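You operate a simulated robot arm through the tools that you are given. There is no shell and no other tool. Be economical: measure what you need, move in short steps, check, and stop when the job is done.

You run a simulated robot arm. Do the job below in one go: nothing can be reset, and whatever is moved stays where it is left.

JOB
Fetch the blue pen and stand it on the green coaster. Then put the tape measure on the grey saucer.
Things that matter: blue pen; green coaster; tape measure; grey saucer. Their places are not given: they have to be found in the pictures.

The check looks at the end state, three seconds after you hand in, the way a careful person would. Anything else that was tipped, shoved, dropped, spilled or broken makes it a failure.

ROBOT AND FRAMES
A 7-joint arm with a two-finger parallel gripper, fixed in place. Base frame: the origin is at the foot of the arm, x ahead of it, y to its left, z up; the work surface is at about z = 740. Units: mm, degrees, N and s.
With the tool pointing down near the work surface it reaches from about 300 to 680 mm from the base axis. Its first joint turns from -66.0 to 66.0 degrees. Payload 1.57 kg.
The tool frame sits at the grasp point between the pads (the TCP): z along the fingers, y along the line on which they close. The tips reach 30 mm beyond it. Largest opening 110 mm; finger width 24, thickness 12; the body of the gripper, 48 by 112 mm, starts 78 mm behind the TCP.
Orientation is that of the tool frame in the base frame, as a unit quaternion [x, y, z, w]. With the fingers straight down and closing along the base's y, the tool's x points along the base's -x, its y along +y and its z along -z.

CONTROLS
- The arm moves only by the tool servo_tool. Its argument "steps" is a list of rows, each a list of 6 numbers: the shift along the base's x, y, z in units of 150 mm (1.0 is 150 mm), then the turn, a rotation vector about the base's x, y, z in units of 60 degrees (1.0 is 60 degrees). In form: [[x, y, z, ax, ay, az], ...]. A call has 1 to 8 rows; each row is the pose to reach, as a shift and turn from the pose commanded when the call began. "claw" is the closure, from 0 (fully open) to 1 (shut), set as the call begins (left out, the last holds). A call with a number of a shift or a turn outside -1 to 1 is refused whole. A row lasts 0.2 s, in which the tool goes at most 50 mm and 8.6 degrees; a call with a longer step from one row to the next is refused whole, and so is a gripper value outside its range. Where a pose cannot be reached the arm comes as near as it can. A force on the tool above 40 N (or 10 N above the force at the start of the call, whichever is more), or a blocked arm, ends the call early, and 0.2 s more pass. Each finger travels about 108 mm/s and halts on what it meets, pressing with about 29 N; the grip force reading is that of the motor and also rises with nothing between the fingers. The clock runs only during rows and for 0.2 s after the last one: add rows that repeat a pose to give the fingers time. It gives the time, the measured TCP pose, the force on the tool (base axes), the opening and the grip force at its end, in the units of the frame above (readings bear some noise).
- Cameras (640 x 400 px; columns grow to the right, rows downward): "scene" is fixed at [149.3, -380.8, 1407.8]; the picture's right is [0.93, -0.38, 0.00], its down [-0.23, -0.55, -0.80] and it looks along [0.30, 0.74, -0.60] (base axes); focal length 314 px, centre (320, 200). "wrist" rides on the gripper at [-36, 0, -80] in the tool frame; the picture's right is [0.00, -1.00, 0.00], its down [0.97, 0.00, -0.24] and it looks along [0.24, 0.00, 0.97] (tool axes); focal length 218 px, centre (320, 200).
- grab_frame(camera): a new picture of that camera. It takes no simulated time.
- probe_pixels(camera, pixels): there is no depth. For up to 12 entries [column, row, z] of the newest picture of that camera ("zoom" is the newest enlarged one), the place [x, y] in the base frame at which the ray of that pixel passes the height z, good to about 3 mm, but the place of the scene camera against the robot may be out by one fixed shift of up to 12 mm in any direction. It takes no simulated time.
- inspect(camera, box): a new picture of the part [left, top, right, bottom] of that camera's present view, enlarged. It takes no simulated time.
- sign_off(): hands the job in; it is judged then, once.

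Work in short steps. Measure before you move; look again where a grasp or a placing could have gone wrong, and mend it. You have 80 turns and 54 pictures in all, those below and enlarged ones among them. Open the gripper and draw the arm clear of the work before you hand the job in, unless the task says otherwise; then end with one line.

The tools are called after ">>>" as name(argument=value, ...) on one line, values as JSON. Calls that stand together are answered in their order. servo_tool: Moves the arm, as the interface text tells. Its arguments: {"type":"object","properties":{"steps":{"type":"array"},"claw":{"type":"number"}},"required":["steps"]} The other tools are called the same way: grab_frame (camera) takes a picture; probe_pixels (camera, pixels) gives the place at which the rays of pixels pass given heights; inspect (camera, box) takes an enlarged picture of a part of a camera's view; sign_off () hands the job in.

At the start:

```text
t: 0.0
tcp_pos: [366.7, 199.5, 1052.0]
orientation: [0.0, 1.0, 0.0, -0.001]
force: [0.3, 0.6, 0.7]
opening: 110.1
grip_force: 0.1
```

scene: 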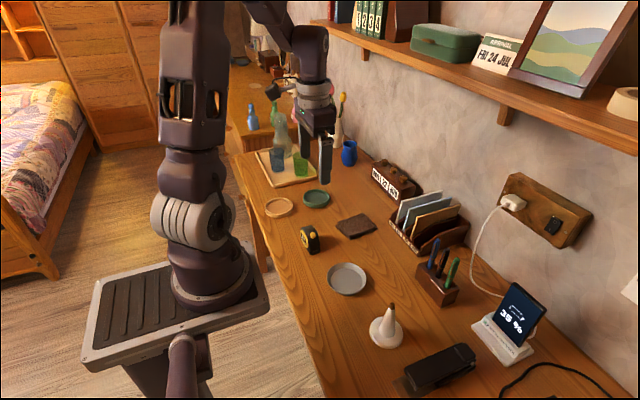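
wrist: 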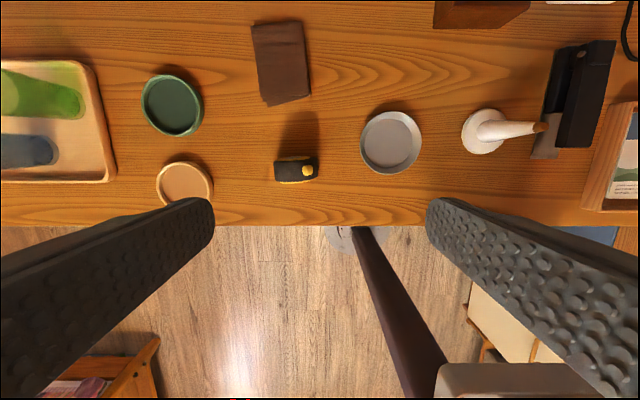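

The scene shows pens in a holder near (440,265), the coaster near (316,198), the tape near (309,239) and the saucer near (347,278). I'll enlarge these before measuring.

>>> inspect(camera="scene", box=[380, 200, 500, 320])

>>> inspect(camera="scene", box=[250, 170, 400, 300])

>>> probe_pixels(camera="wrist", pixels=[[172, 104, 745], [390, 142, 745], [296, 168, 770], [143, 104, 745], [203, 104, 745], [360, 142, 745], [422, 142, 745]])

>>> probe_pixels(camera="scene", pixels=[[316, 198, 745], [347, 278, 745], [434, 245, 840], [445, 246, 840], [455, 260, 840], [437, 285, 790]])

```text
3.33 times, centred on (440, 260) of scene
```

zoom: 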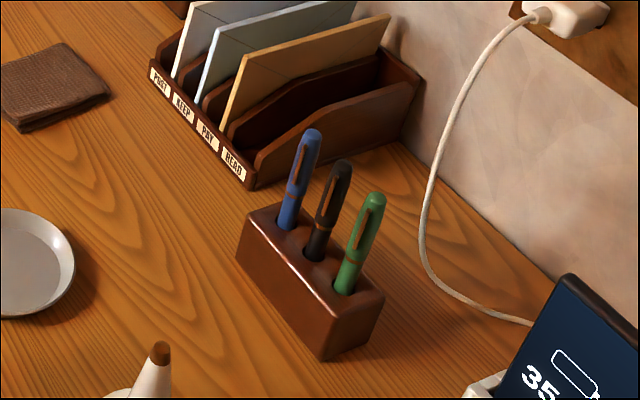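

```text
3.08 times, centred on (325, 235) of scene
```

zoom: 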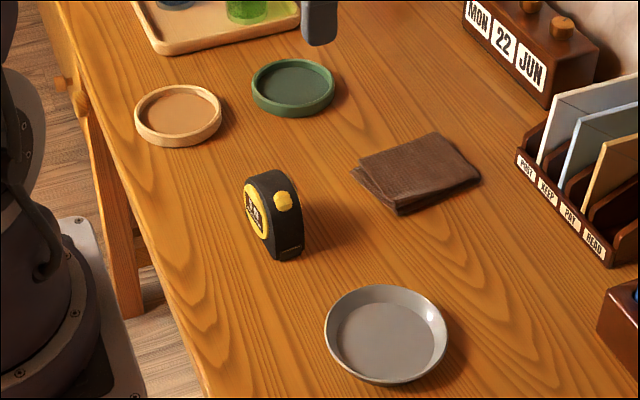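

```text
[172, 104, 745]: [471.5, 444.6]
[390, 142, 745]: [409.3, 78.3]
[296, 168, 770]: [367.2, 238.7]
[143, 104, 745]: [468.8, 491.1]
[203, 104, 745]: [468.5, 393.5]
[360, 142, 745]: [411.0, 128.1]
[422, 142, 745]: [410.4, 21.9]
```

```text
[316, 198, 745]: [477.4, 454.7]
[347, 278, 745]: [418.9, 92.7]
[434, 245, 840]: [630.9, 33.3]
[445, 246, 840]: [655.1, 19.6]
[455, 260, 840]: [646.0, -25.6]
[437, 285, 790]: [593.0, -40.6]
```

The blue pen is the left one in the holder, near (625, 25). I move the camera over the holder to measure it from above.

>>> servo_tool(steps=[[0.18, -0.2, 0, 0, 0, 0], [0.36, -0.4, 0, 0, 0, 0], [0.54, -0.6, 0, 0, 0, 0], [0.72, -0.8, 0, 0, 0, 0], [0.85, -0.98, 0, 0, 0, 0], [0.95, -1.0, -0.1, 0, 0, 0], [1.0, -1.0, -0.3, 0, 0, 0]], claw=0.0)

>>> grab_frame(camera="wrist")

>>> grab_frame(camera="scene")

```text
t: 1.6
tcp_pos: [517.4, 51.0, 1008.4]
orientation: [0.0, 1.0, 0.0, 0.001]
force: [0.1, -0.1, 0.2]
opening: 109.9
grip_force: 0.0
```

```text
49 pictures are left
```

wrist: 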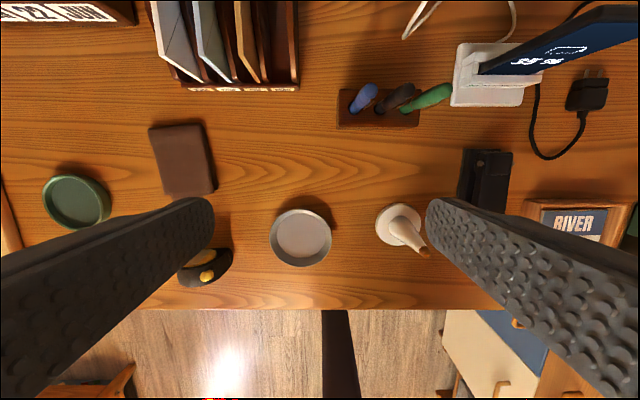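

```text
48 pictures are left
```

scene: 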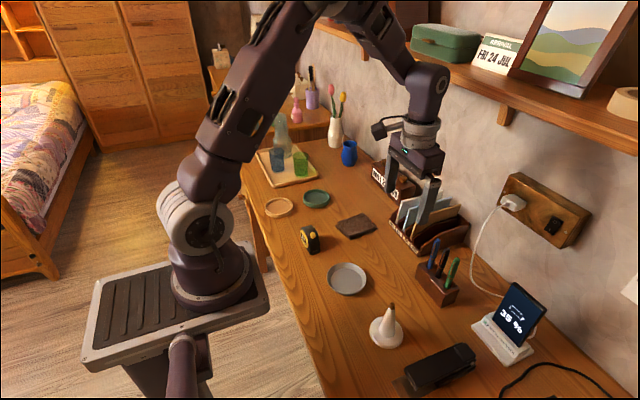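

The pens lean radially from the image's nadir (320,146), so they stand about upright. I enlarge the holder to find the blue pen's hole and tip, and the coaster.

>>> inspect(camera="wrist", box=[320, 60, 480, 160])

```text
4.00 times, centred on (400, 110) of wrist
```

zoom: 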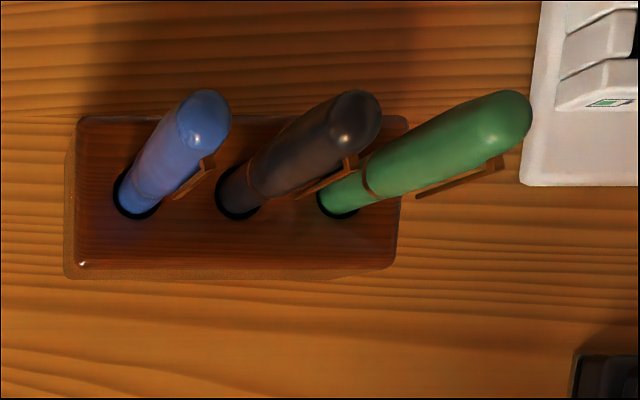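

I triangulate the hole and the pen top using both cameras at several heights.

>>> probe_pixels(camera="zoom", pixels=[[139, 193, 780], [139, 193, 795], [139, 193, 810], [205, 117, 840], [205, 117, 855], [205, 117, 870], [350, 118, 860], [502, 118, 860], [239, 196, 795], [339, 198, 795], [65, 278, 740], [75, 262, 795]])

>>> probe_pixels(camera="scene", pixels=[[430.1, 266.6, 780], [430.1, 266.6, 795], [430.1, 266.6, 810], [437.3, 241, 840], [437.3, 241, 855], [437.3, 241, 870], [316, 198, 745], [347, 278, 745]])

>>> probe_pixels(camera="wrist", pixels=[[76, 201, 745], [302, 238, 745], [42, 201, 745], [110, 201, 745], [76, 175, 745], [76, 228, 745]])

```text
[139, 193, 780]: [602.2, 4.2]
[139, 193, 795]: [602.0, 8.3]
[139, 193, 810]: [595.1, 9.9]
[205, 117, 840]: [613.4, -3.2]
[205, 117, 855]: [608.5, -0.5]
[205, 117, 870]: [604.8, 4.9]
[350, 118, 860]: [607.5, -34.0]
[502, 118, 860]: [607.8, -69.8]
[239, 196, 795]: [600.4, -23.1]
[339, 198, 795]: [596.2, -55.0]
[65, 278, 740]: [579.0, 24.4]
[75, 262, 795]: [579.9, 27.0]
```

```text
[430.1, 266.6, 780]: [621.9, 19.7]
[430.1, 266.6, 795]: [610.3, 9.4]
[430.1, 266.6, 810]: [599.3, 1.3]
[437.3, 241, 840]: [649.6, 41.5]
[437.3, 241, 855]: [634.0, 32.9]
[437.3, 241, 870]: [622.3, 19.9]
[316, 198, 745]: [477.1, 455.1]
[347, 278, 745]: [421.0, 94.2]
```

```text
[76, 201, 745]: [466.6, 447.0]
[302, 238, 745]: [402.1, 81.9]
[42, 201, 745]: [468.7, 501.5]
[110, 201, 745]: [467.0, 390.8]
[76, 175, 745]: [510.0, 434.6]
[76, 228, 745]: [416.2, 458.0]
```

The holder's hole is at about (602,6) with its top near 787. The blue pen's top is near 868. Before moving in, I check where the shelf edge is in the scene picture.

>>> probe_pixels(camera="scene", pixels=[[505, 101, 1100], [505, 101, 1150], [505, 101, 1200], [635, 153, 1100], [635, 153, 1150], [635, 153, 1200], [505, 122, 1100], [570, 290, 740]])

```text
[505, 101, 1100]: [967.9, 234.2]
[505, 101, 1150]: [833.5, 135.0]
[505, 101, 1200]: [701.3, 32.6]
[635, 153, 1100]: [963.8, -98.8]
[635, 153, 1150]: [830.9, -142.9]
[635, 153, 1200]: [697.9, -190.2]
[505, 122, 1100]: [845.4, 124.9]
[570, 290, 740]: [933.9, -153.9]
```

The shelf edge is near x≈700 and z≈1200, so the hand clears it. I turn the gripper so it closes along x (clear of the black pen) while moving above the pen.

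>>> servo_tool(steps=[[0.08, -0.04, 0, 0, 0, 0.14], [0.16, -0.08, 0, 0, 0, 0.28], [0.24, -0.12, 0, 0, 0, 0.42], [0.32, -0.16, 0, 0, 0, 0.56], [0.4, -0.2, 0, 0, 0, 0.7], [0.48, -0.25, 0, 0, 0, 0.84], [0.5, -0.28, 0, 0, 0, 0.98], [0.5, -0.3, 0, 0, 0, 1.0]])

>>> servo_tool(steps=[[0, 0, 0, 0, 0, 0.13], [0, 0, 0, 0, 0, 0.26], [0, 0, 0, 0, 0, 0.39], [0, 0, 0, 0, 0, 0.5], [0, 0, 0, 0, 0, 0.5]])

>>> grab_frame(camera="wrist")

>>> grab_frame(camera="scene")

```text
t: 3.4
tcp_pos: [590.3, 13.7, 1020.3]
orientation: [-0.507, 0.862, -0.006, 0.012]
force: [0.1, 0.4, -0.4]
opening: 110.1
grip_force: 0.0
```

```text
t: 4.6
tcp_pos: [589.1, 9.8, 1019.9]
orientation: [0.711, -0.703, 0.009, -0.009]
force: [-0.4, -0.4, 0.4]
opening: 109.9
grip_force: 0.2
```

```text
46 pictures are left
```

wrist: 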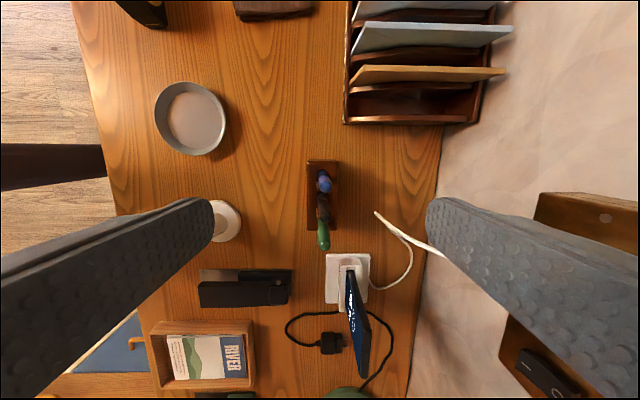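

```text
45 pictures are left
```

scene: 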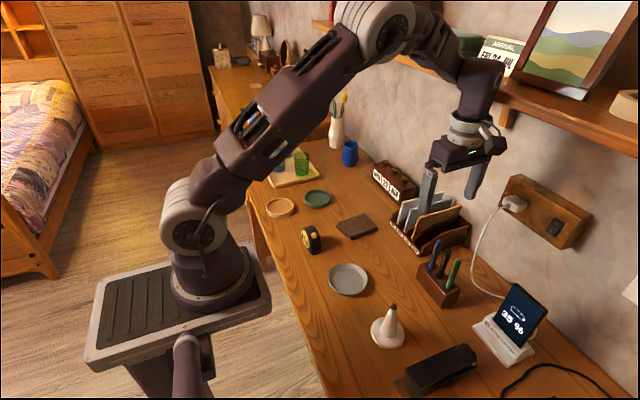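

The pens sit near (323,185). The arm ended about 13 mm high, likely near its limit at this height. I enlarge the holder to locate the blue pen.

>>> inspect(camera="wrist", box=[260, 150, 388, 230])

```text
5.00 times, centred on (324, 190) of wrist
```

zoom: 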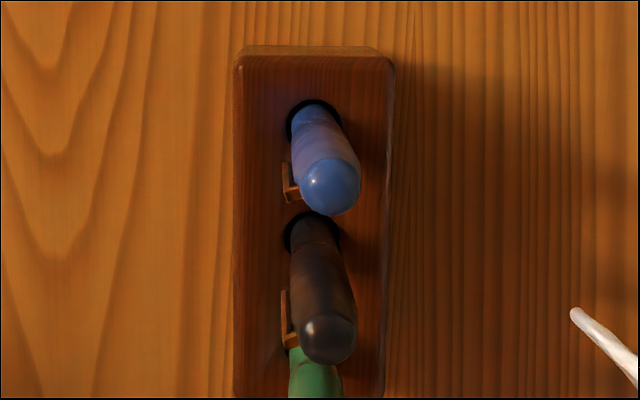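

>>> probe_pixels(camera="zoom", pixels=[[316, 124, 787], [316, 124, 787], [331, 186, 865], [331, 186, 868], [302, 186, 868], [360, 186, 868], [312, 234, 787], [327, 338, 880], [240, 60, 787], [392, 60, 787]])

```text
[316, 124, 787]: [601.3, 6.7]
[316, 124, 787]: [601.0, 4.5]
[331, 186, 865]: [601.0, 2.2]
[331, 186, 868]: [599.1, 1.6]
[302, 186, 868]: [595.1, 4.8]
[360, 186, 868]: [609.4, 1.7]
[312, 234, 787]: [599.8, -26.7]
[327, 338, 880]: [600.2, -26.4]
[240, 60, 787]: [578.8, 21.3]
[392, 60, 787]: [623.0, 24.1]
```

The blue pen's axis is at about (601,4), with its clip on the -x side and the pen about 13 mm thick. I narrow the gripper and come down to just above it to check the position.

>>> servo_tool(steps=[[0.03, 0, -0.2, 0, 0, 0], [0.06, 0, -0.4, 0, 0, 0], [0.06, 0, -0.6, 0, 0, 0], [0.06, 0, -0.6, 0, 0, 0], [0.06, 0, -0.6, 0, 0, 0]], claw=0.45)

>>> grab_frame(camera="wrist")

```text
t: 5.4
tcp_pos: [620.8, 8.3, 1015.3]
orientation: [0.706, -0.703, 0.064, -0.057]
force: [0.1, -0.8, 1.1]
opening: 60.4
grip_force: 0.0
stopped in row 3: the arm was blocked; the commanded pose is now the measured one
```

```text
43 pictures are left
```

wrist: 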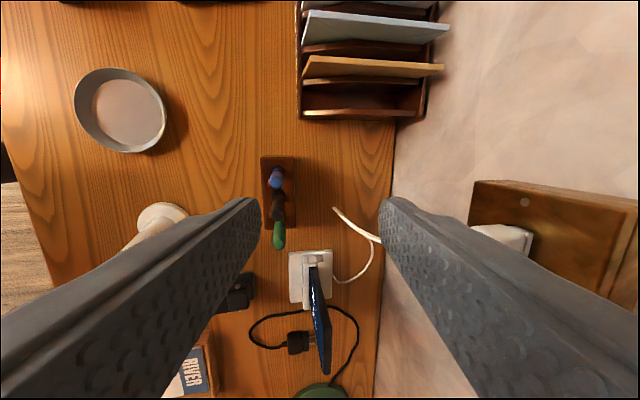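

The arm was blocked and tilted about 10°, so something upstream has probably touched. I check with the scene camera.

>>> grab_frame(camera="scene")

>>> inspect(camera="scene", box=[320, 0, 560, 150])

```text
42 pictures are left
```

scene: 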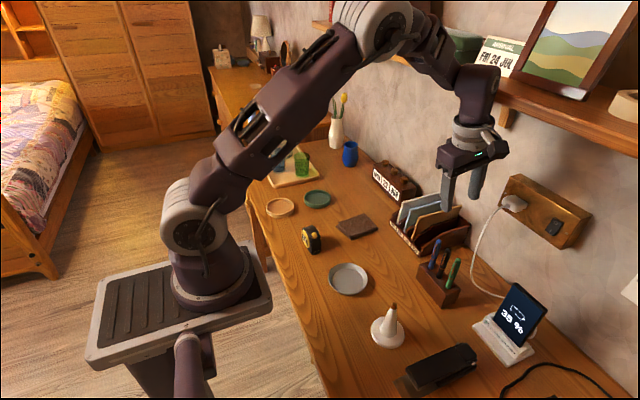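

```text
2.67 times, centred on (440, 75) of scene
```

zoom: 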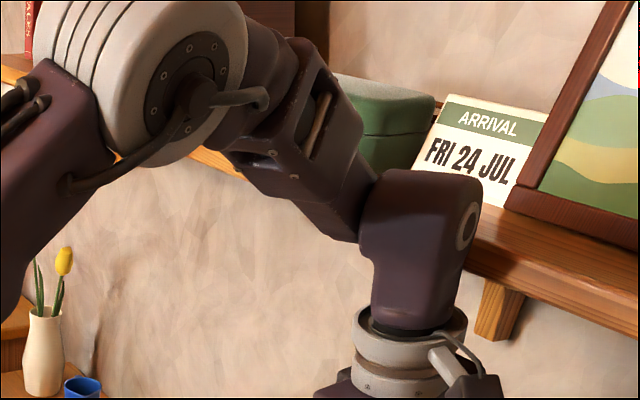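

The wrist link touched the shelf front. I back off in -x, set the tool vertical again, and then go lower before moving in beneath the shelf.

>>> servo_tool(steps=[[-0.25, 0, 0, 0, 0, 0], [-0.5, 0, 0, 0, 0.08, 0], [-0.75, 0, 0, 0, 0.163, 0], [-0.75, 0, 0, 0, 0.163, 0]])

>>> grab_frame(camera="scene")

```text
t: 6.4
tcp_pos: [515.7, 7.2, 1011.3]
orientation: [0.709, -0.706, 0.004, 0.003]
force: [-1.3, -0.2, 0.2]
opening: 60.4
grip_force: 0.0
```

```text
40 pictures are left
```

scene: 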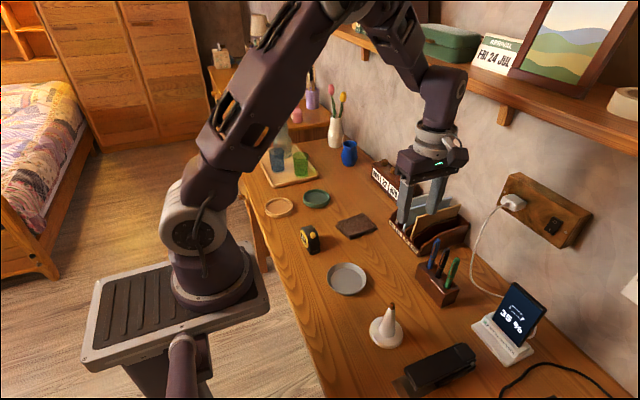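

I estimate the wrist housing's top height to see whether it passes beneath the shelf.

>>> probe_pixels(camera="scene", pixels=[[445, 64, 1200], [445, 64, 1230], [445, 64, 1260], [465, 90, 1200], [465, 90, 1230], [437, 118, 1130], [437, 118, 1160], [437, 130, 1130]])

```text
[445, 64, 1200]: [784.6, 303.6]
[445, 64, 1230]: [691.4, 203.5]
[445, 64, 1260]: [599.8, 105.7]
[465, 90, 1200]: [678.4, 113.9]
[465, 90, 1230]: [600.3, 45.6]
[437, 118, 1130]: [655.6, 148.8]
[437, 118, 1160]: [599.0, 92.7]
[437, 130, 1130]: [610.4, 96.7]
```

The housing top sits about 275 mm above the TCP, so at TCP z≈910 it should be below the shelf (~1200). I go down here first.

>>> servo_tool(steps=[[0, 0, -0.25, 0, 0, 0], [0, 0, -0.5, 0, 0, 0], [0, 0, -0.7, 0, 0, 0], [0, 0, -0.7, 0, 0, 0], [0, 0, -0.7, 0, 0, 0]])

>>> grab_frame(camera="wrist")

```text
t: 7.6
tcp_pos: [515.9, 6.3, 904.5]
orientation: [0.709, -0.706, 0.004, 0.003]
force: [0.8, 0.3, -0.6]
opening: 60.5
grip_force: 0.1
```

```text
39 pictures are left
```

wrist: 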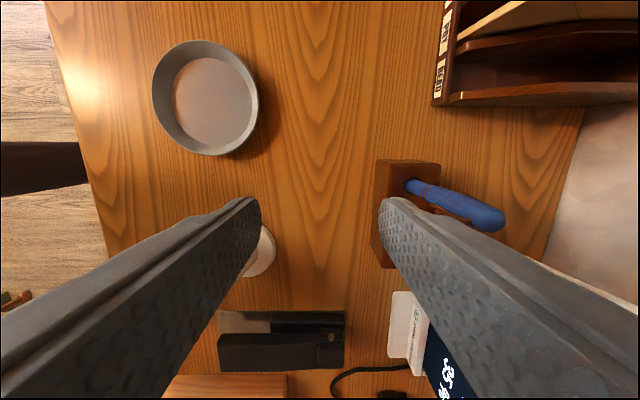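

I check the pen's top and hole from this nearer view.

>>> probe_pixels(camera="wrist", pixels=[[490, 216, 855], [490, 216, 860], [490, 216, 865], [490, 216, 870], [412, 186, 787], [412, 186, 780], [412, 186, 795]])

```text
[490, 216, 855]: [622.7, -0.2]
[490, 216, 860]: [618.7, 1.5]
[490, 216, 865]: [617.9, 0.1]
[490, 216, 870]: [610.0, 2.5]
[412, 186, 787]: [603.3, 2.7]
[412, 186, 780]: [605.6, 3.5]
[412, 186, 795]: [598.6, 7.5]
```

The pen's top comes out near 880, so I raise to about 924 and slide in gently to x≈601.

>>> servo_tool(steps=[[0, 0, 0.13, 0, 0, 0], [0.15, -0.01, 0.13, 0, 0, 0], [0.3, -0.01, 0.13, 0, 0, 0], [0.4, -0.02, 0.13, 0, 0, 0], [0.48, -0.02, 0.13, 0, 0, 0], [0.56, -0.02, 0.13, 0, 0, 0], [0.56, -0.02, 0.13, 0, 0, 0]])

>>> grab_frame(camera="wrist")

>>> grab_frame(camera="scene")

```text
t: 9.2
tcp_pos: [601.3, 4.1, 924.1]
orientation: [0.708, -0.706, 0.004, 0.003]
force: [0.2, 0.0, -0.3]
opening: 60.6
grip_force: 0.1
```

```text
38 pictures are left
```

wrist: 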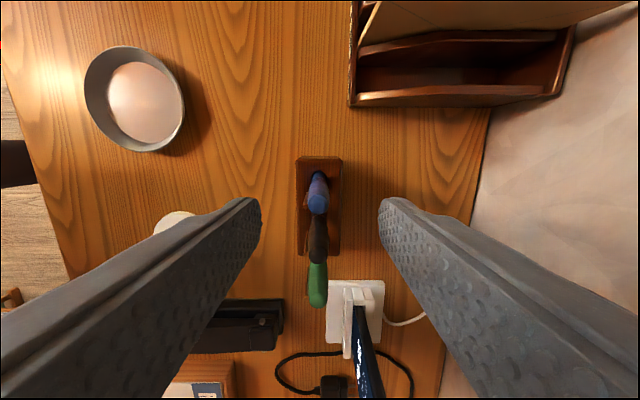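

```text
37 pictures are left
```

scene: 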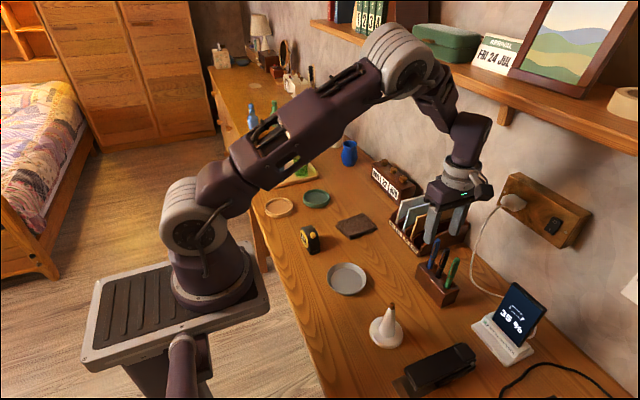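

I reached (601,4,924) without contact, and the pen lies in the finger plane. One quick probe of the hole and top before going down.

>>> probe_pixels(camera="wrist", pixels=[[317, 178, 787], [317, 178, 787], [318, 202, 875], [318, 202, 875], [319, 247, 875], [317, 290, 875]])

```text
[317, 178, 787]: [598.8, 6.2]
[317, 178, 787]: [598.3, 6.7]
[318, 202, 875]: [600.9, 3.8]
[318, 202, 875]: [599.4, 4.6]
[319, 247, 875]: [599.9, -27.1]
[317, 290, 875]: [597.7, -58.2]
```

The pen is at (600,5). I lower to TCP z≈826, keeping the fingers either side along x.

>>> servo_tool(steps=[[-0.007, 0.007, -0.15, 0, 0, 0], [-0.007, 0.007, -0.3, 0, 0, 0], [-0.007, 0.007, -0.45, 0, 0, 0], [-0.007, 0.007, -0.58, 0, 0, 0], [-0.007, 0.007, -0.65, 0, 0, 0], [-0.007, 0.007, -0.65, 0, 0, 0]])

>>> grab_frame(camera="wrist")

>>> inspect(camera="scene", box=[380, 180, 500, 320])

```text
t: 10.6
tcp_pos: [599.6, 4.0, 828.5]
orientation: [0.708, -0.706, 0.004, 0.004]
force: [0.2, 0.2, 0.2]
opening: 60.3
grip_force: 0.0
```

```text
36 pictures are left
```

wrist: 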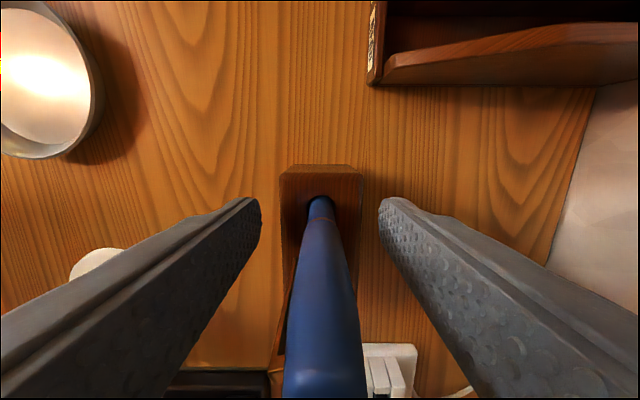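

```text
2.86 times, centred on (440, 250) of scene
```

zoom: 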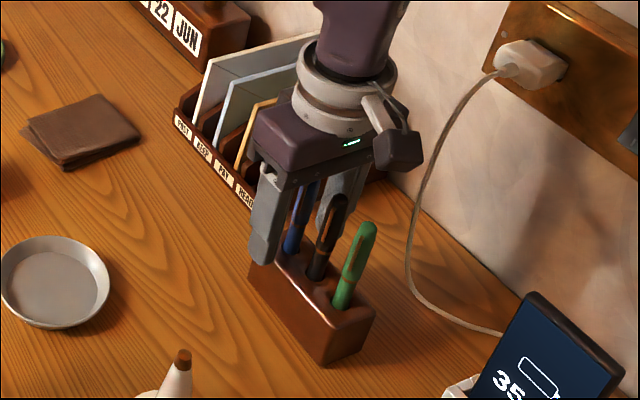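

The fingers straddle the pen with the black one clear. I close the gripper.

>>> servo_tool(steps=[[0, 0, 0, 0, 0, 0], [0, 0, 0, 0, 0, 0], [0, 0, 0, 0, 0, 0], [0, 0, 0, 0, 0, 0]], claw=1.0)

>>> grab_frame(camera="wrist")

```text
t: 11.6
tcp_pos: [600.3, 5.0, 828.5]
orientation: [0.708, -0.706, 0.003, 0.004]
force: [0.0, 0.2, -0.6]
opening: 15.5
grip_force: 28.8
```

```text
34 pictures are left
```

wrist: 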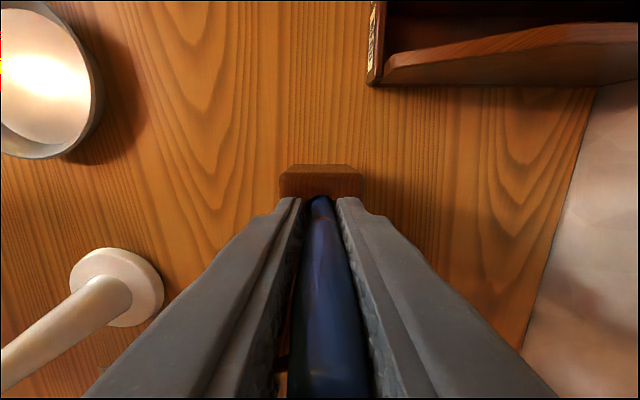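

The opening is 15.5 mm with 28.8 N, so the pen is held. I lift straight up about 93 mm.

>>> servo_tool(steps=[[0, 0, 0.1, 0, 0, 0], [0, 0, 0.25, 0, 0, 0], [0, 0, 0.4, 0, 0, 0], [0, 0, 0.55, 0, 0, 0], [0, 0, 0.62, 0, 0, 0], [0, 0, 0.62, 0, 0, 0]])

>>> inspect(camera="scene", box=[380, 150, 500, 310])

```text
t: 13.0
tcp_pos: [598.9, 5.4, 919.5]
orientation: [0.708, -0.706, 0.005, 0.002]
force: [-0.4, -0.2, 0.0]
opening: 15.1
grip_force: 28.6
```

```text
2.50 times, centred on (440, 230) of scene
```

zoom: 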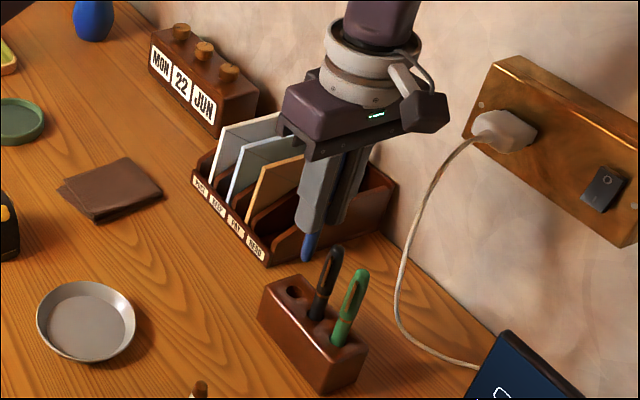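

The pen is out. I probe its lower tip, near scene pixel (433,254), to find the pen's bottom height.

>>> probe_pixels(camera="scene", pixels=[[433.2, 253.5, 810], [433.2, 253.5, 820], [433.2, 253.5, 830], [433.2, 253.5, 840], [433.2, 253.5, 850], [433.2, 253.5, 860]])

>>> servo_tool(steps=[[-0.2, 0, 0.02, 0, 0, 0], [-0.4, 0, 0.05, 0, 0, 0], [-0.6, 0, 0.1, 0, 0, 0], [-0.85, 0, 0.2, 0, 0, 0], [-0.85, 0, 0.2, 0, 0, 0]])

>>> grab_frame(camera="wrist")

```text
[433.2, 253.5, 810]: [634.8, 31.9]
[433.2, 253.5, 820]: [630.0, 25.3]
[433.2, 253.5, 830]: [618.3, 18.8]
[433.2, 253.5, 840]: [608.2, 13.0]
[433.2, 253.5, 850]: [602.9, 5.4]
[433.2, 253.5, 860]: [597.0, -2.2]
```

```text
t: 14.2
tcp_pos: [471.0, 5.1, 952.6]
orientation: [0.708, -0.706, 0.005, 0.003]
force: [0.9, 0.1, -0.7]
opening: 15.2
grip_force: 29.0
```

```text
32 pictures are left
```

wrist: 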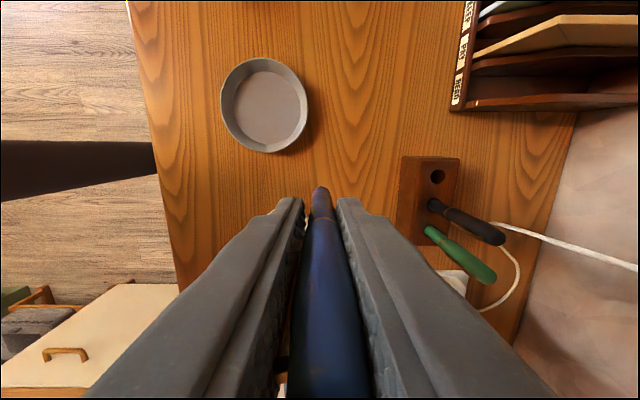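

The bottom is about 86 mm below the TCP. I carry the pen toward the coaster at height, going +y to about 345.

>>> servo_tool(steps=[[0, 0.2, 0, 0, 0, 0], [0, 0.45, 0, 0, 0, 0], [0, 0.7, 0, 0, 0, 0], [0, 0.95, 0, 0, 0, 0], [0, 1.0, 0, 0, 0, 0]])

>>> servo_tool(steps=[[0, 0.25, 0, 0, 0, 0], [0, 0.5, 0, 0, 0, 0], [0, 0.75, 0, 0, 0, 0], [0, 0.95, 0, 0, 0, 0], [0, 1.0, 0, 0, 0, 0]])

>>> servo_tool(steps=[[0, 0.15, 0, 0, 0, 0], [0, 0.25, 0, 0, 0, 0], [0, 0.25, 0, 0, 0, 0], [0, 0.25, 0, 0, 0, 0]])

>>> grab_frame(camera="wrist")

>>> grab_frame(camera="scene")

```text
t: 15.4
tcp_pos: [471.6, 153.2, 950.2]
orientation: [0.708, -0.706, 0.004, 0.003]
force: [0.0, 0.2, 0.0]
opening: 15.1
grip_force: 28.4
```

```text
t: 16.6
tcp_pos: [472.1, 304.3, 950.7]
orientation: [0.709, -0.705, 0.004, 0.004]
force: [0.3, -0.5, -0.8]
opening: 15.1
grip_force: 29.3
```

```text
t: 17.6
tcp_pos: [471.5, 342.2, 950.3]
orientation: [0.708, -0.706, 0.004, 0.004]
force: [-1.5, 0.5, 0.1]
opening: 15.1
grip_force: 28.9
```

```text
31 pictures are left
```

wrist: 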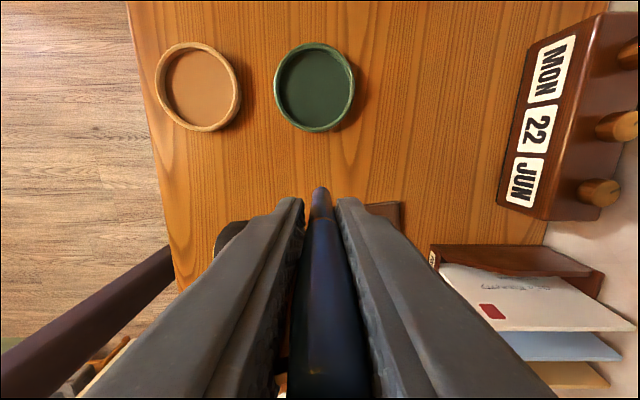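

```text
30 pictures are left
```

scene: 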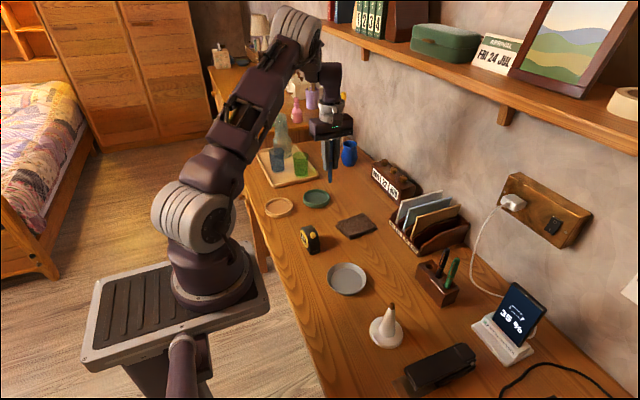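

The green coaster is at about (315,87). I enlarge it to get the centre of the inner floor.

>>> inspect(camera="wrist", box=[250, 30, 378, 150])

```text
3.33 times, centred on (314, 90) of wrist
```

zoom: 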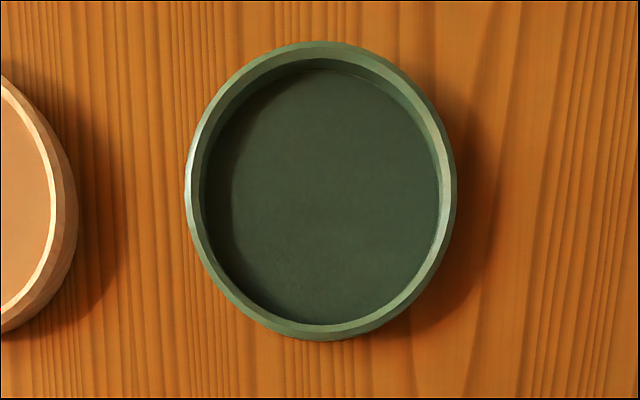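

>>> probe_pixels(camera="zoom", pixels=[[325, 197, 745], [325, 197, 745], [187, 185, 757], [456, 185, 757], [320, 42, 757], [320, 337, 757], [439, 197, 745], [320, 324, 745], [206, 180, 757], [440, 180, 757]])

```text
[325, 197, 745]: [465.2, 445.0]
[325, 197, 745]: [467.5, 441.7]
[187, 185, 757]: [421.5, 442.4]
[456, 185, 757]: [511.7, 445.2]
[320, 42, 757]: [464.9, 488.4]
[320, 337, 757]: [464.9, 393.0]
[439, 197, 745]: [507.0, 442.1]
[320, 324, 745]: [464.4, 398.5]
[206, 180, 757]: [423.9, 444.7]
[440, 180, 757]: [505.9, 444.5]
```

The coaster's centre is at about (466,443), with an inner radius near 40. I move over it and part-way down to TCP z≈860.

>>> servo_tool(steps=[[-0.01, 0.22, 0, 0, 0, 0], [-0.037, 0.45, 0, 0, 0, 0], [-0.037, 0.6, 0, 0, 0, 0], [-0.037, 0.672, 0, 0, 0, 0], [-0.037, 0.672, -0.2, 0, 0, 0], [-0.037, 0.672, -0.45, 0, 0, 0], [-0.037, 0.672, -0.6, 0, 0, 0], [-0.037, 0.672, -0.6, 0, 0, 0]])

>>> grab_frame(camera="wrist")

>>> inspect(camera="scene", box=[260, 120, 380, 220])

```text
t: 19.4
tcp_pos: [464.8, 442.1, 862.2]
orientation: [0.708, -0.706, 0.004, 0.003]
force: [-0.3, 0.0, 0.1]
opening: 14.9
grip_force: 29.2
```

```text
28 pictures are left
```

wrist: 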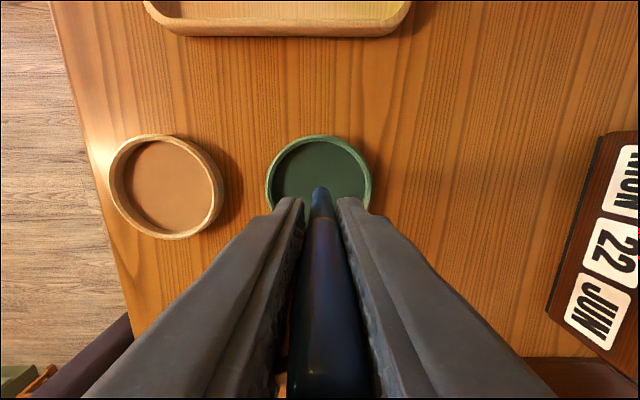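

```text
4.00 times, centred on (320, 170) of scene
```

zoom: 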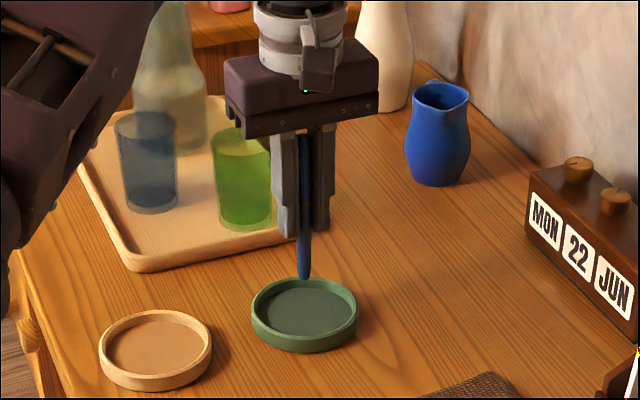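

The pen hangs upright above the coaster. I lower it slowly and watch the force for contact.

>>> servo_tool(steps=[[0, 0, -0.05, 0, 0, 0], [0, 0, -0.1, 0, 0, 0], [0, 0, -0.14, 0, 0, 0], [0, 0, -0.16, 0, 0, 0], [0, 0, -0.16, 0, 0, 0]])

>>> inspect(camera="scene", box=[290, 160, 350, 220])

```text
t: 20.6
tcp_pos: [466.4, 444.6, 837.6]
orientation: [0.708, -0.706, 0.005, 0.003]
force: [0.9, 0.6, 0.5]
opening: 14.9
grip_force: 29.2
```

```text
6.67 times, centred on (320, 190) of scene
```

zoom: 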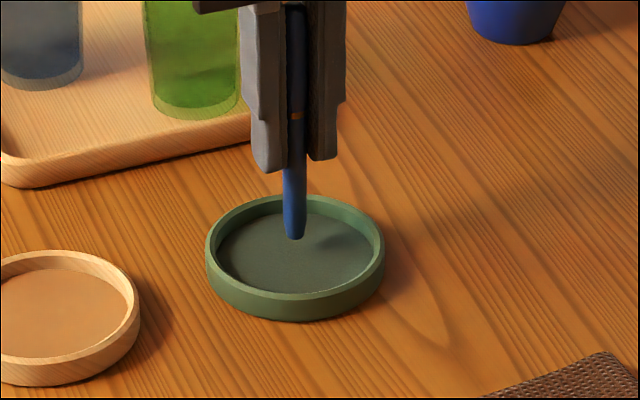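

The tip shows at (295,238) against a floor centre near (296,250), so only a few mm remain. I continue in small steps.

>>> servo_tool(steps=[[0, 0, -0.012, 0, 0, 0], [0, 0, -0.024, 0, 0, 0], [0, 0, -0.032, 0, 0, 0], [0, 0, -0.032, 0, 0, 0]])

>>> servo_tool(steps=[[0, 0, -0.007, 0, 0, 0], [0, 0, -0.014, 0, 0, 0], [0, 0, -0.014, 0, 0, 0]])

>>> inspect(camera="scene", box=[290, 160, 350, 220])

```text
t: 21.6
tcp_pos: [465.4, 442.1, 832.5]
orientation: [0.709, -0.706, 0.004, 0.003]
force: [0.9, 0.1, -0.5]
opening: 15.0
grip_force: 28.6
```

```text
t: 22.4
tcp_pos: [465.2, 442.4, 831.1]
orientation: [0.708, -0.706, 0.004, 0.003]
force: [0.0, -0.3, -0.3]
opening: 15.0
grip_force: 28.6
```

```text
6.67 times, centred on (320, 190) of scene
```

zoom: 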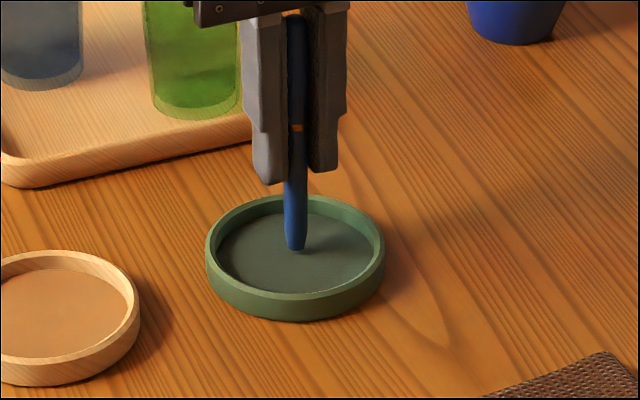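

There is no contact force yet at z≈831. I step on by about 1 mm per row until it touches.

>>> servo_tool(steps=[[0, 0, -0.007, 0, 0, 0], [0, 0, -0.013, 0, 0, 0], [0, 0, -0.013, 0, 0, 0]])

>>> servo_tool(steps=[[0, 0, -0.007, 0, 0, 0], [0, 0, -0.007, 0, 0, 0]])

>>> inspect(camera="scene", box=[290, 160, 350, 220])

```text
t: 23.2
tcp_pos: [467.5, 441.5, 828.7]
orientation: [0.708, -0.706, 0.004, 0.004]
force: [0.1, -0.7, -0.4]
opening: 15.0
grip_force: 28.9
```

```text
t: 23.8
tcp_pos: [465.9, 441.4, 826.8]
orientation: [0.708, -0.706, 0.003, 0.004]
force: [-0.1, -0.7, 0.0]
opening: 15.4
grip_force: 29.4
```

```text
6.67 times, centred on (320, 190) of scene
```

zoom: 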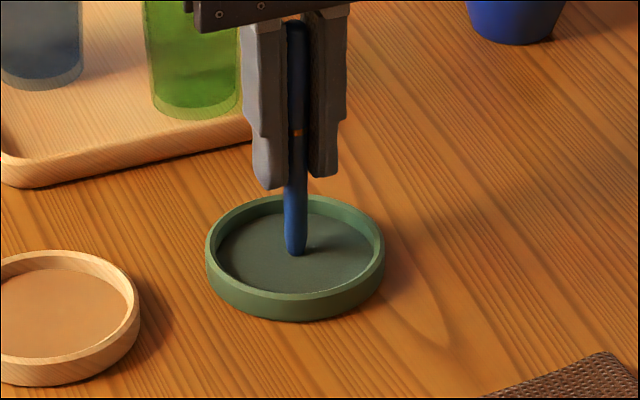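

There is still no force at 827. I keep stepping down 1 mm at a time.

>>> servo_tool(steps=[[0, 0, -0.007, 0, 0, 0], [0, 0, -0.013, 0, 0, 0], [0, 0, -0.013, 0, 0, 0]])

>>> servo_tool(steps=[[0, 0, -0.007, 0, 0, 0], [0, 0, -0.007, 0, 0, 0]])

>>> servo_tool(steps=[[0, 0, -0.007, 0, 0, 0], [0, 0, -0.007, 0, 0, 0]])

>>> inspect(camera="scene", box=[290, 160, 350, 220])

```text
t: 24.6
tcp_pos: [466.9, 441.8, 824.5]
orientation: [0.708, -0.706, 0.005, 0.003]
force: [0.2, -0.6, 2.3]
opening: 15.2
grip_force: 28.9
```

```text
t: 25.2
tcp_pos: [465.8, 443.3, 824.4]
orientation: [0.709, -0.705, 0.003, 0.002]
force: [-0.2, -0.9, 12.5]
opening: 15.2
grip_force: 28.2
```

```text
t: 25.8
tcp_pos: [465.5, 443.4, 823.3]
orientation: [0.708, -0.706, 0.004, 0.003]
force: [-0.1, 1.3, 19.9]
opening: 15.3
grip_force: 29.6
```

```text
6.67 times, centred on (320, 190) of scene
```

zoom: 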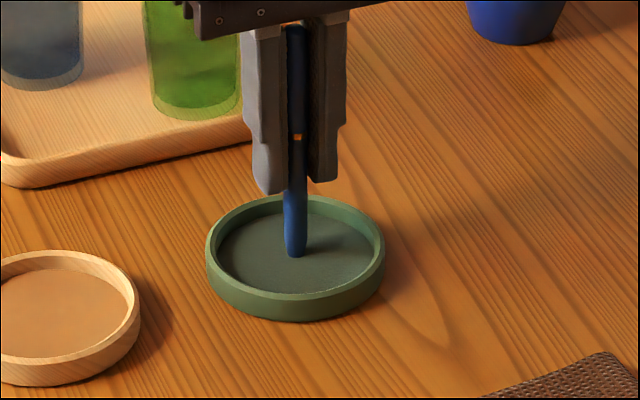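

Contact came at about 824 (12–20 N). I relieve the pressure by 1.5 mm, then open the fingers just a little.

>>> servo_tool(steps=[[0, 0, 0.007, 0, 0, 0], [0, 0, 0.013, 0, 0, 0], [0, 0, 0.013, 0, 0, 0]])

>>> servo_tool(steps=[[0, 0, 0, 0, 0, 0], [0, 0, 0, 0, 0, 0]], claw=0.8)

>>> inspect(camera="scene", box=[290, 150, 350, 210])

>>> grab_frame(camera="wrist")

```text
t: 26.6
tcp_pos: [464.9, 440.9, 824.2]
orientation: [0.708, -0.706, 0.004, 0.005]
force: [0.2, 1.3, 0.7]
opening: 15.1
grip_force: 29.1
```

```text
t: 27.2
tcp_pos: [465.8, 443.5, 824.2]
orientation: [0.709, -0.705, 0.004, 0.004]
force: [-0.4, 0.1, 0.5]
opening: 22.0
grip_force: 0.0
```

```text
6.67 times, centred on (320, 180) of scene
```

zoom: 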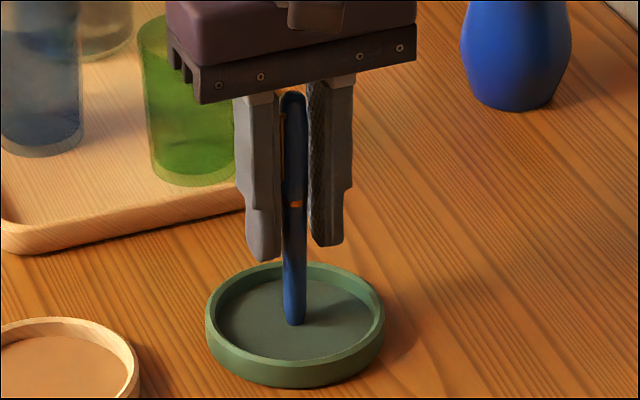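

```text
21 pictures are left
```

wrist: 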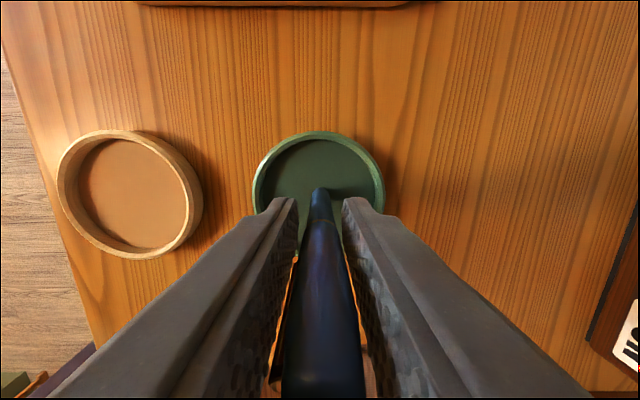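

The pen is free and upright at a 22 mm opening. I open wider and rise straight up.

>>> servo_tool(steps=[[0, 0, 0, 0, 0, 0], [0, 0, 0, 0, 0, 0], [0, 0, 0, 0, 0, 0]], claw=0.4)

>>> servo_tool(steps=[[0, 0, 0.1, 0, 0, 0], [0, 0, 0.25, 0, 0, 0], [0, 0, 0.4, 0, 0, 0], [0, 0, 0.55, 0, 0, 0], [0, 0, 0.7, 0, 0, 0], [0, 0, 0.85, 0, 0, 0], [0, 0, 0.95, 0, 0, 0], [0, 0, 0.95, 0, 0, 0]])

>>> inspect(camera="scene", box=[250, 140, 400, 300])

```text
t: 28.0
tcp_pos: [466.1, 442.1, 824.1]
orientation: [0.709, -0.705, 0.004, 0.004]
force: [-0.3, 0.0, 0.1]
opening: 65.9
grip_force: 0.0
```

```text
t: 29.8
tcp_pos: [465.8, 441.9, 967.2]
orientation: [0.708, -0.706, 0.003, 0.003]
force: [0.1, -0.2, -0.1]
opening: 66.1
grip_force: 0.0
```

```text
2.50 times, centred on (325, 220) of scene
```

zoom: 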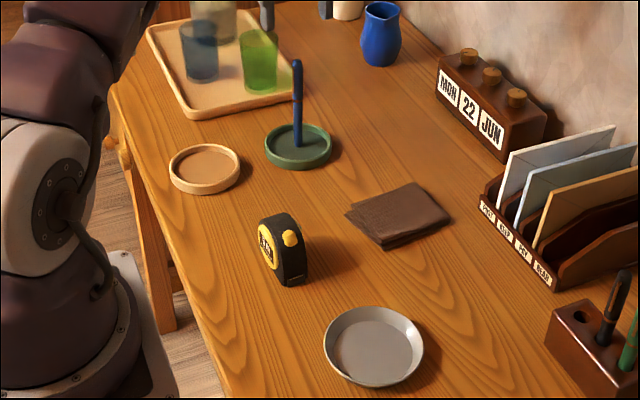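

The pen stands on the coaster. Next the tape measure near (367,239), which is thin along x, so the present gripper orientation suits it. I move over it.

>>> servo_tool(steps=[[-0.1, -0.2, 0, 0, 0, 0], [-0.2, -0.4, 0, 0, 0, 0], [-0.3, -0.6, 0, 0, 0, 0], [-0.4, -0.8, 0, 0, 0, 0], [-0.5, -1.0, 0, 0, 0, 0], [-0.5, -1.0, 0, 0, 0, 0]])

>>> servo_tool(steps=[[-0.06, -0.25, 0, 0, 0, 0], [-0.12, -0.45, 0, 0, 0, 0], [-0.14, -0.5, 0, 0, 0, 0], [-0.14, -0.5, 0, 0, 0, 0]])

>>> grab_frame(camera="wrist")

```text
t: 31.2
tcp_pos: [389.5, 291.1, 965.8]
orientation: [0.709, -0.706, 0.004, 0.005]
force: [-1.0, 0.2, 0.1]
opening: 66.1
grip_force: 0.0
```

```text
t: 32.2
tcp_pos: [371.5, 217.0, 967.0]
orientation: [0.708, -0.706, 0.005, 0.004]
force: [-0.1, 0.0, -0.4]
opening: 66.0
grip_force: 0.0
```

```text
19 pictures are left
```

wrist: 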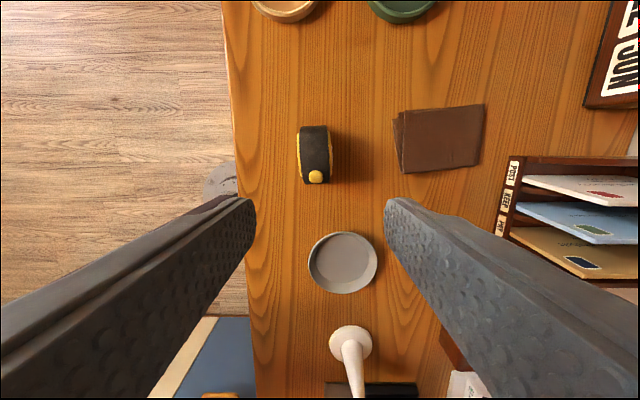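

>>> inspect(camera="wrist", box=[270, 100, 366, 210])

>>> inspect(camera="wrist", box=[290, 215, 398, 305])

```text
3.64 times, centred on (318, 155) of wrist
```

zoom: 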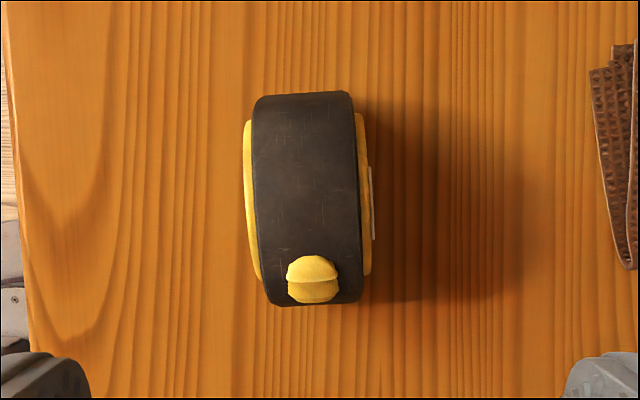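

```text
4.44 times, centred on (344, 260) of wrist
```

zoom: 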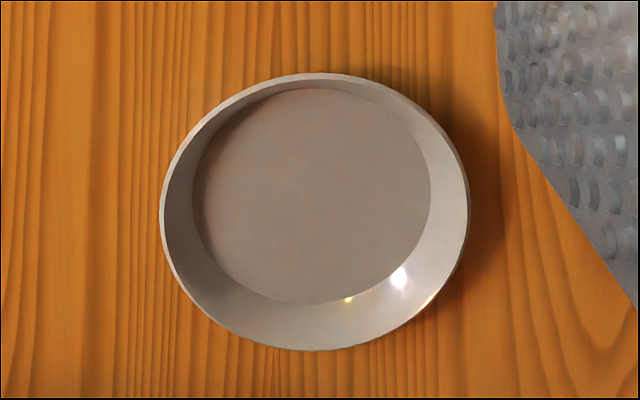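

I triangulate the tape's button and top using both cameras, and the saucer's floor from the zoom.

>>> probe_pixels(camera="wrist", pixels=[[315.8, 177, 780], [315.8, 177, 800], [315.8, 177, 820], [314.7, 155, 790], [314.7, 155, 800], [314.7, 155, 810], [297.5, 155, 780], [333.5, 155, 780], [313, 127, 800], [316, 184, 800]])

>>> probe_pixels(camera="scene", pixels=[[313.4, 235.2, 780], [313.4, 235.2, 800], [313.4, 235.2, 820]])

>>> probe_pixels(camera="zoom", pixels=[[311, 195, 745], [311, 195, 745], [192, 190, 745], [431, 190, 745], [312, 87, 745], [312, 303, 745], [160, 215, 760], [470, 215, 760], [312, 75, 760], [315, 348, 760]])

```text
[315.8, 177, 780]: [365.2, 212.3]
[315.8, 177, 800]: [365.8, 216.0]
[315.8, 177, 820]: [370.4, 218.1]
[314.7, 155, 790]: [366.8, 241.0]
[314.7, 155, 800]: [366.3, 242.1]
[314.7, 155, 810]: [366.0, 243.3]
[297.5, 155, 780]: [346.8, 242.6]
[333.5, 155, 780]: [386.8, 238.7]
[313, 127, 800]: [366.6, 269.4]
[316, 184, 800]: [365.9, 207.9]
```

```text
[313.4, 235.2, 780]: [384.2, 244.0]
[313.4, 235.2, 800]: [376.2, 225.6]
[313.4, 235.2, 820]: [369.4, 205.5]
```

```text
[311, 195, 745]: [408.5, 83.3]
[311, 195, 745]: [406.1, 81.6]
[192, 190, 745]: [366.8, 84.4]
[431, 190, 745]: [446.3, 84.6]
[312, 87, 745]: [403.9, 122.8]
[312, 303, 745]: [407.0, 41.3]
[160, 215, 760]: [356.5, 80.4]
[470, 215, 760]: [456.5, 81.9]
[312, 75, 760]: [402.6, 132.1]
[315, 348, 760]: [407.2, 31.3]
```

The tape is centred at about (366,240), about 62 long, 40 wide and 62 high, yawed about 3°. The saucer floor centre is at (406,83). I position over the tape with that yaw and come down part-way.

>>> servo_tool(steps=[[-0.03, 0.153, 0, 0, 0, 0.05], [-0.033, 0.153, -0.2, 0, 0, 0.05], [-0.033, 0.153, -0.4, 0, 0, 0.05], [-0.033, 0.153, -0.6, 0, 0, 0.05], [-0.033, 0.153, -0.8, 0, 0, 0.05], [-0.033, 0.153, -0.8, 0, 0, 0.05]])

>>> grab_frame(camera="wrist")

```text
t: 33.6
tcp_pos: [365.0, 241.1, 846.3]
orientation: [0.726, -0.687, 0.005, 0.004]
force: [0.2, 0.3, 1.0]
opening: 66.2
grip_force: 0.2
```

```text
16 pictures are left
```

wrist: 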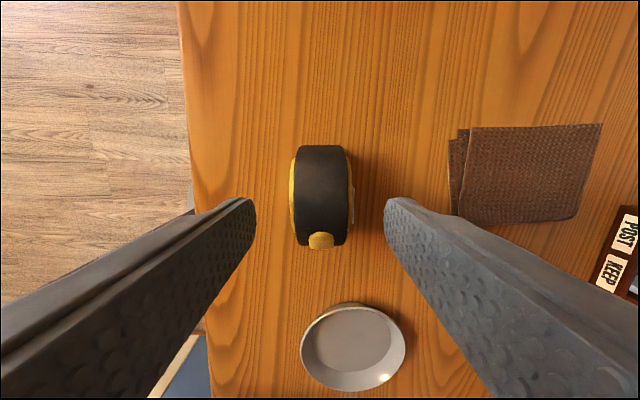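

The tape is aligned and centred between the fingers (column 321). I descend to z≈790 and close.

>>> servo_tool(steps=[[0, 0, -0.12, 0, 0, 0], [0, 0, -0.25, 0, 0, 0], [0, 0, -0.35, 0, 0, 0], [0, 0, -0.375, 0, 0, 0], [0, 0, -0.375, 0, 0, 0]])

>>> servo_tool(steps=[[0, 0, 0, 0, 0, 0], [0, 0, 0, 0, 0, 0], [0, 0, 0, 0, 0, 0]], claw=1.0)

>>> grab_frame(camera="wrist")

```text
t: 34.8
tcp_pos: [365.4, 240.3, 792.1]
orientation: [0.726, -0.687, 0.003, 0.004]
force: [0.8, 0.0, -0.3]
opening: 66.0
grip_force: 0.1
```

```text
t: 35.6
tcp_pos: [364.9, 240.9, 791.7]
orientation: [0.726, -0.688, 0.004, 0.003]
force: [-0.2, -0.2, 0.0]
opening: 32.0
grip_force: 29.1
```

```text
15 pictures are left
```

wrist: 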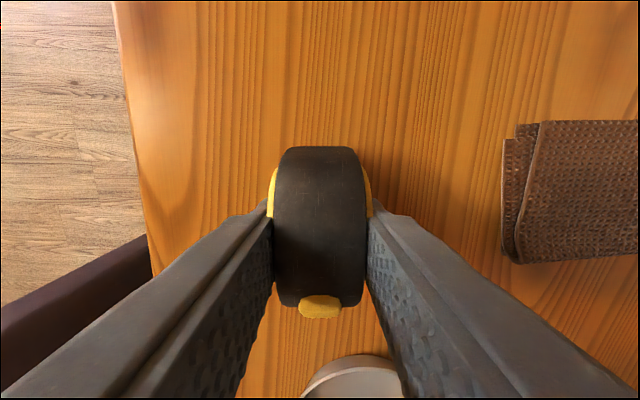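

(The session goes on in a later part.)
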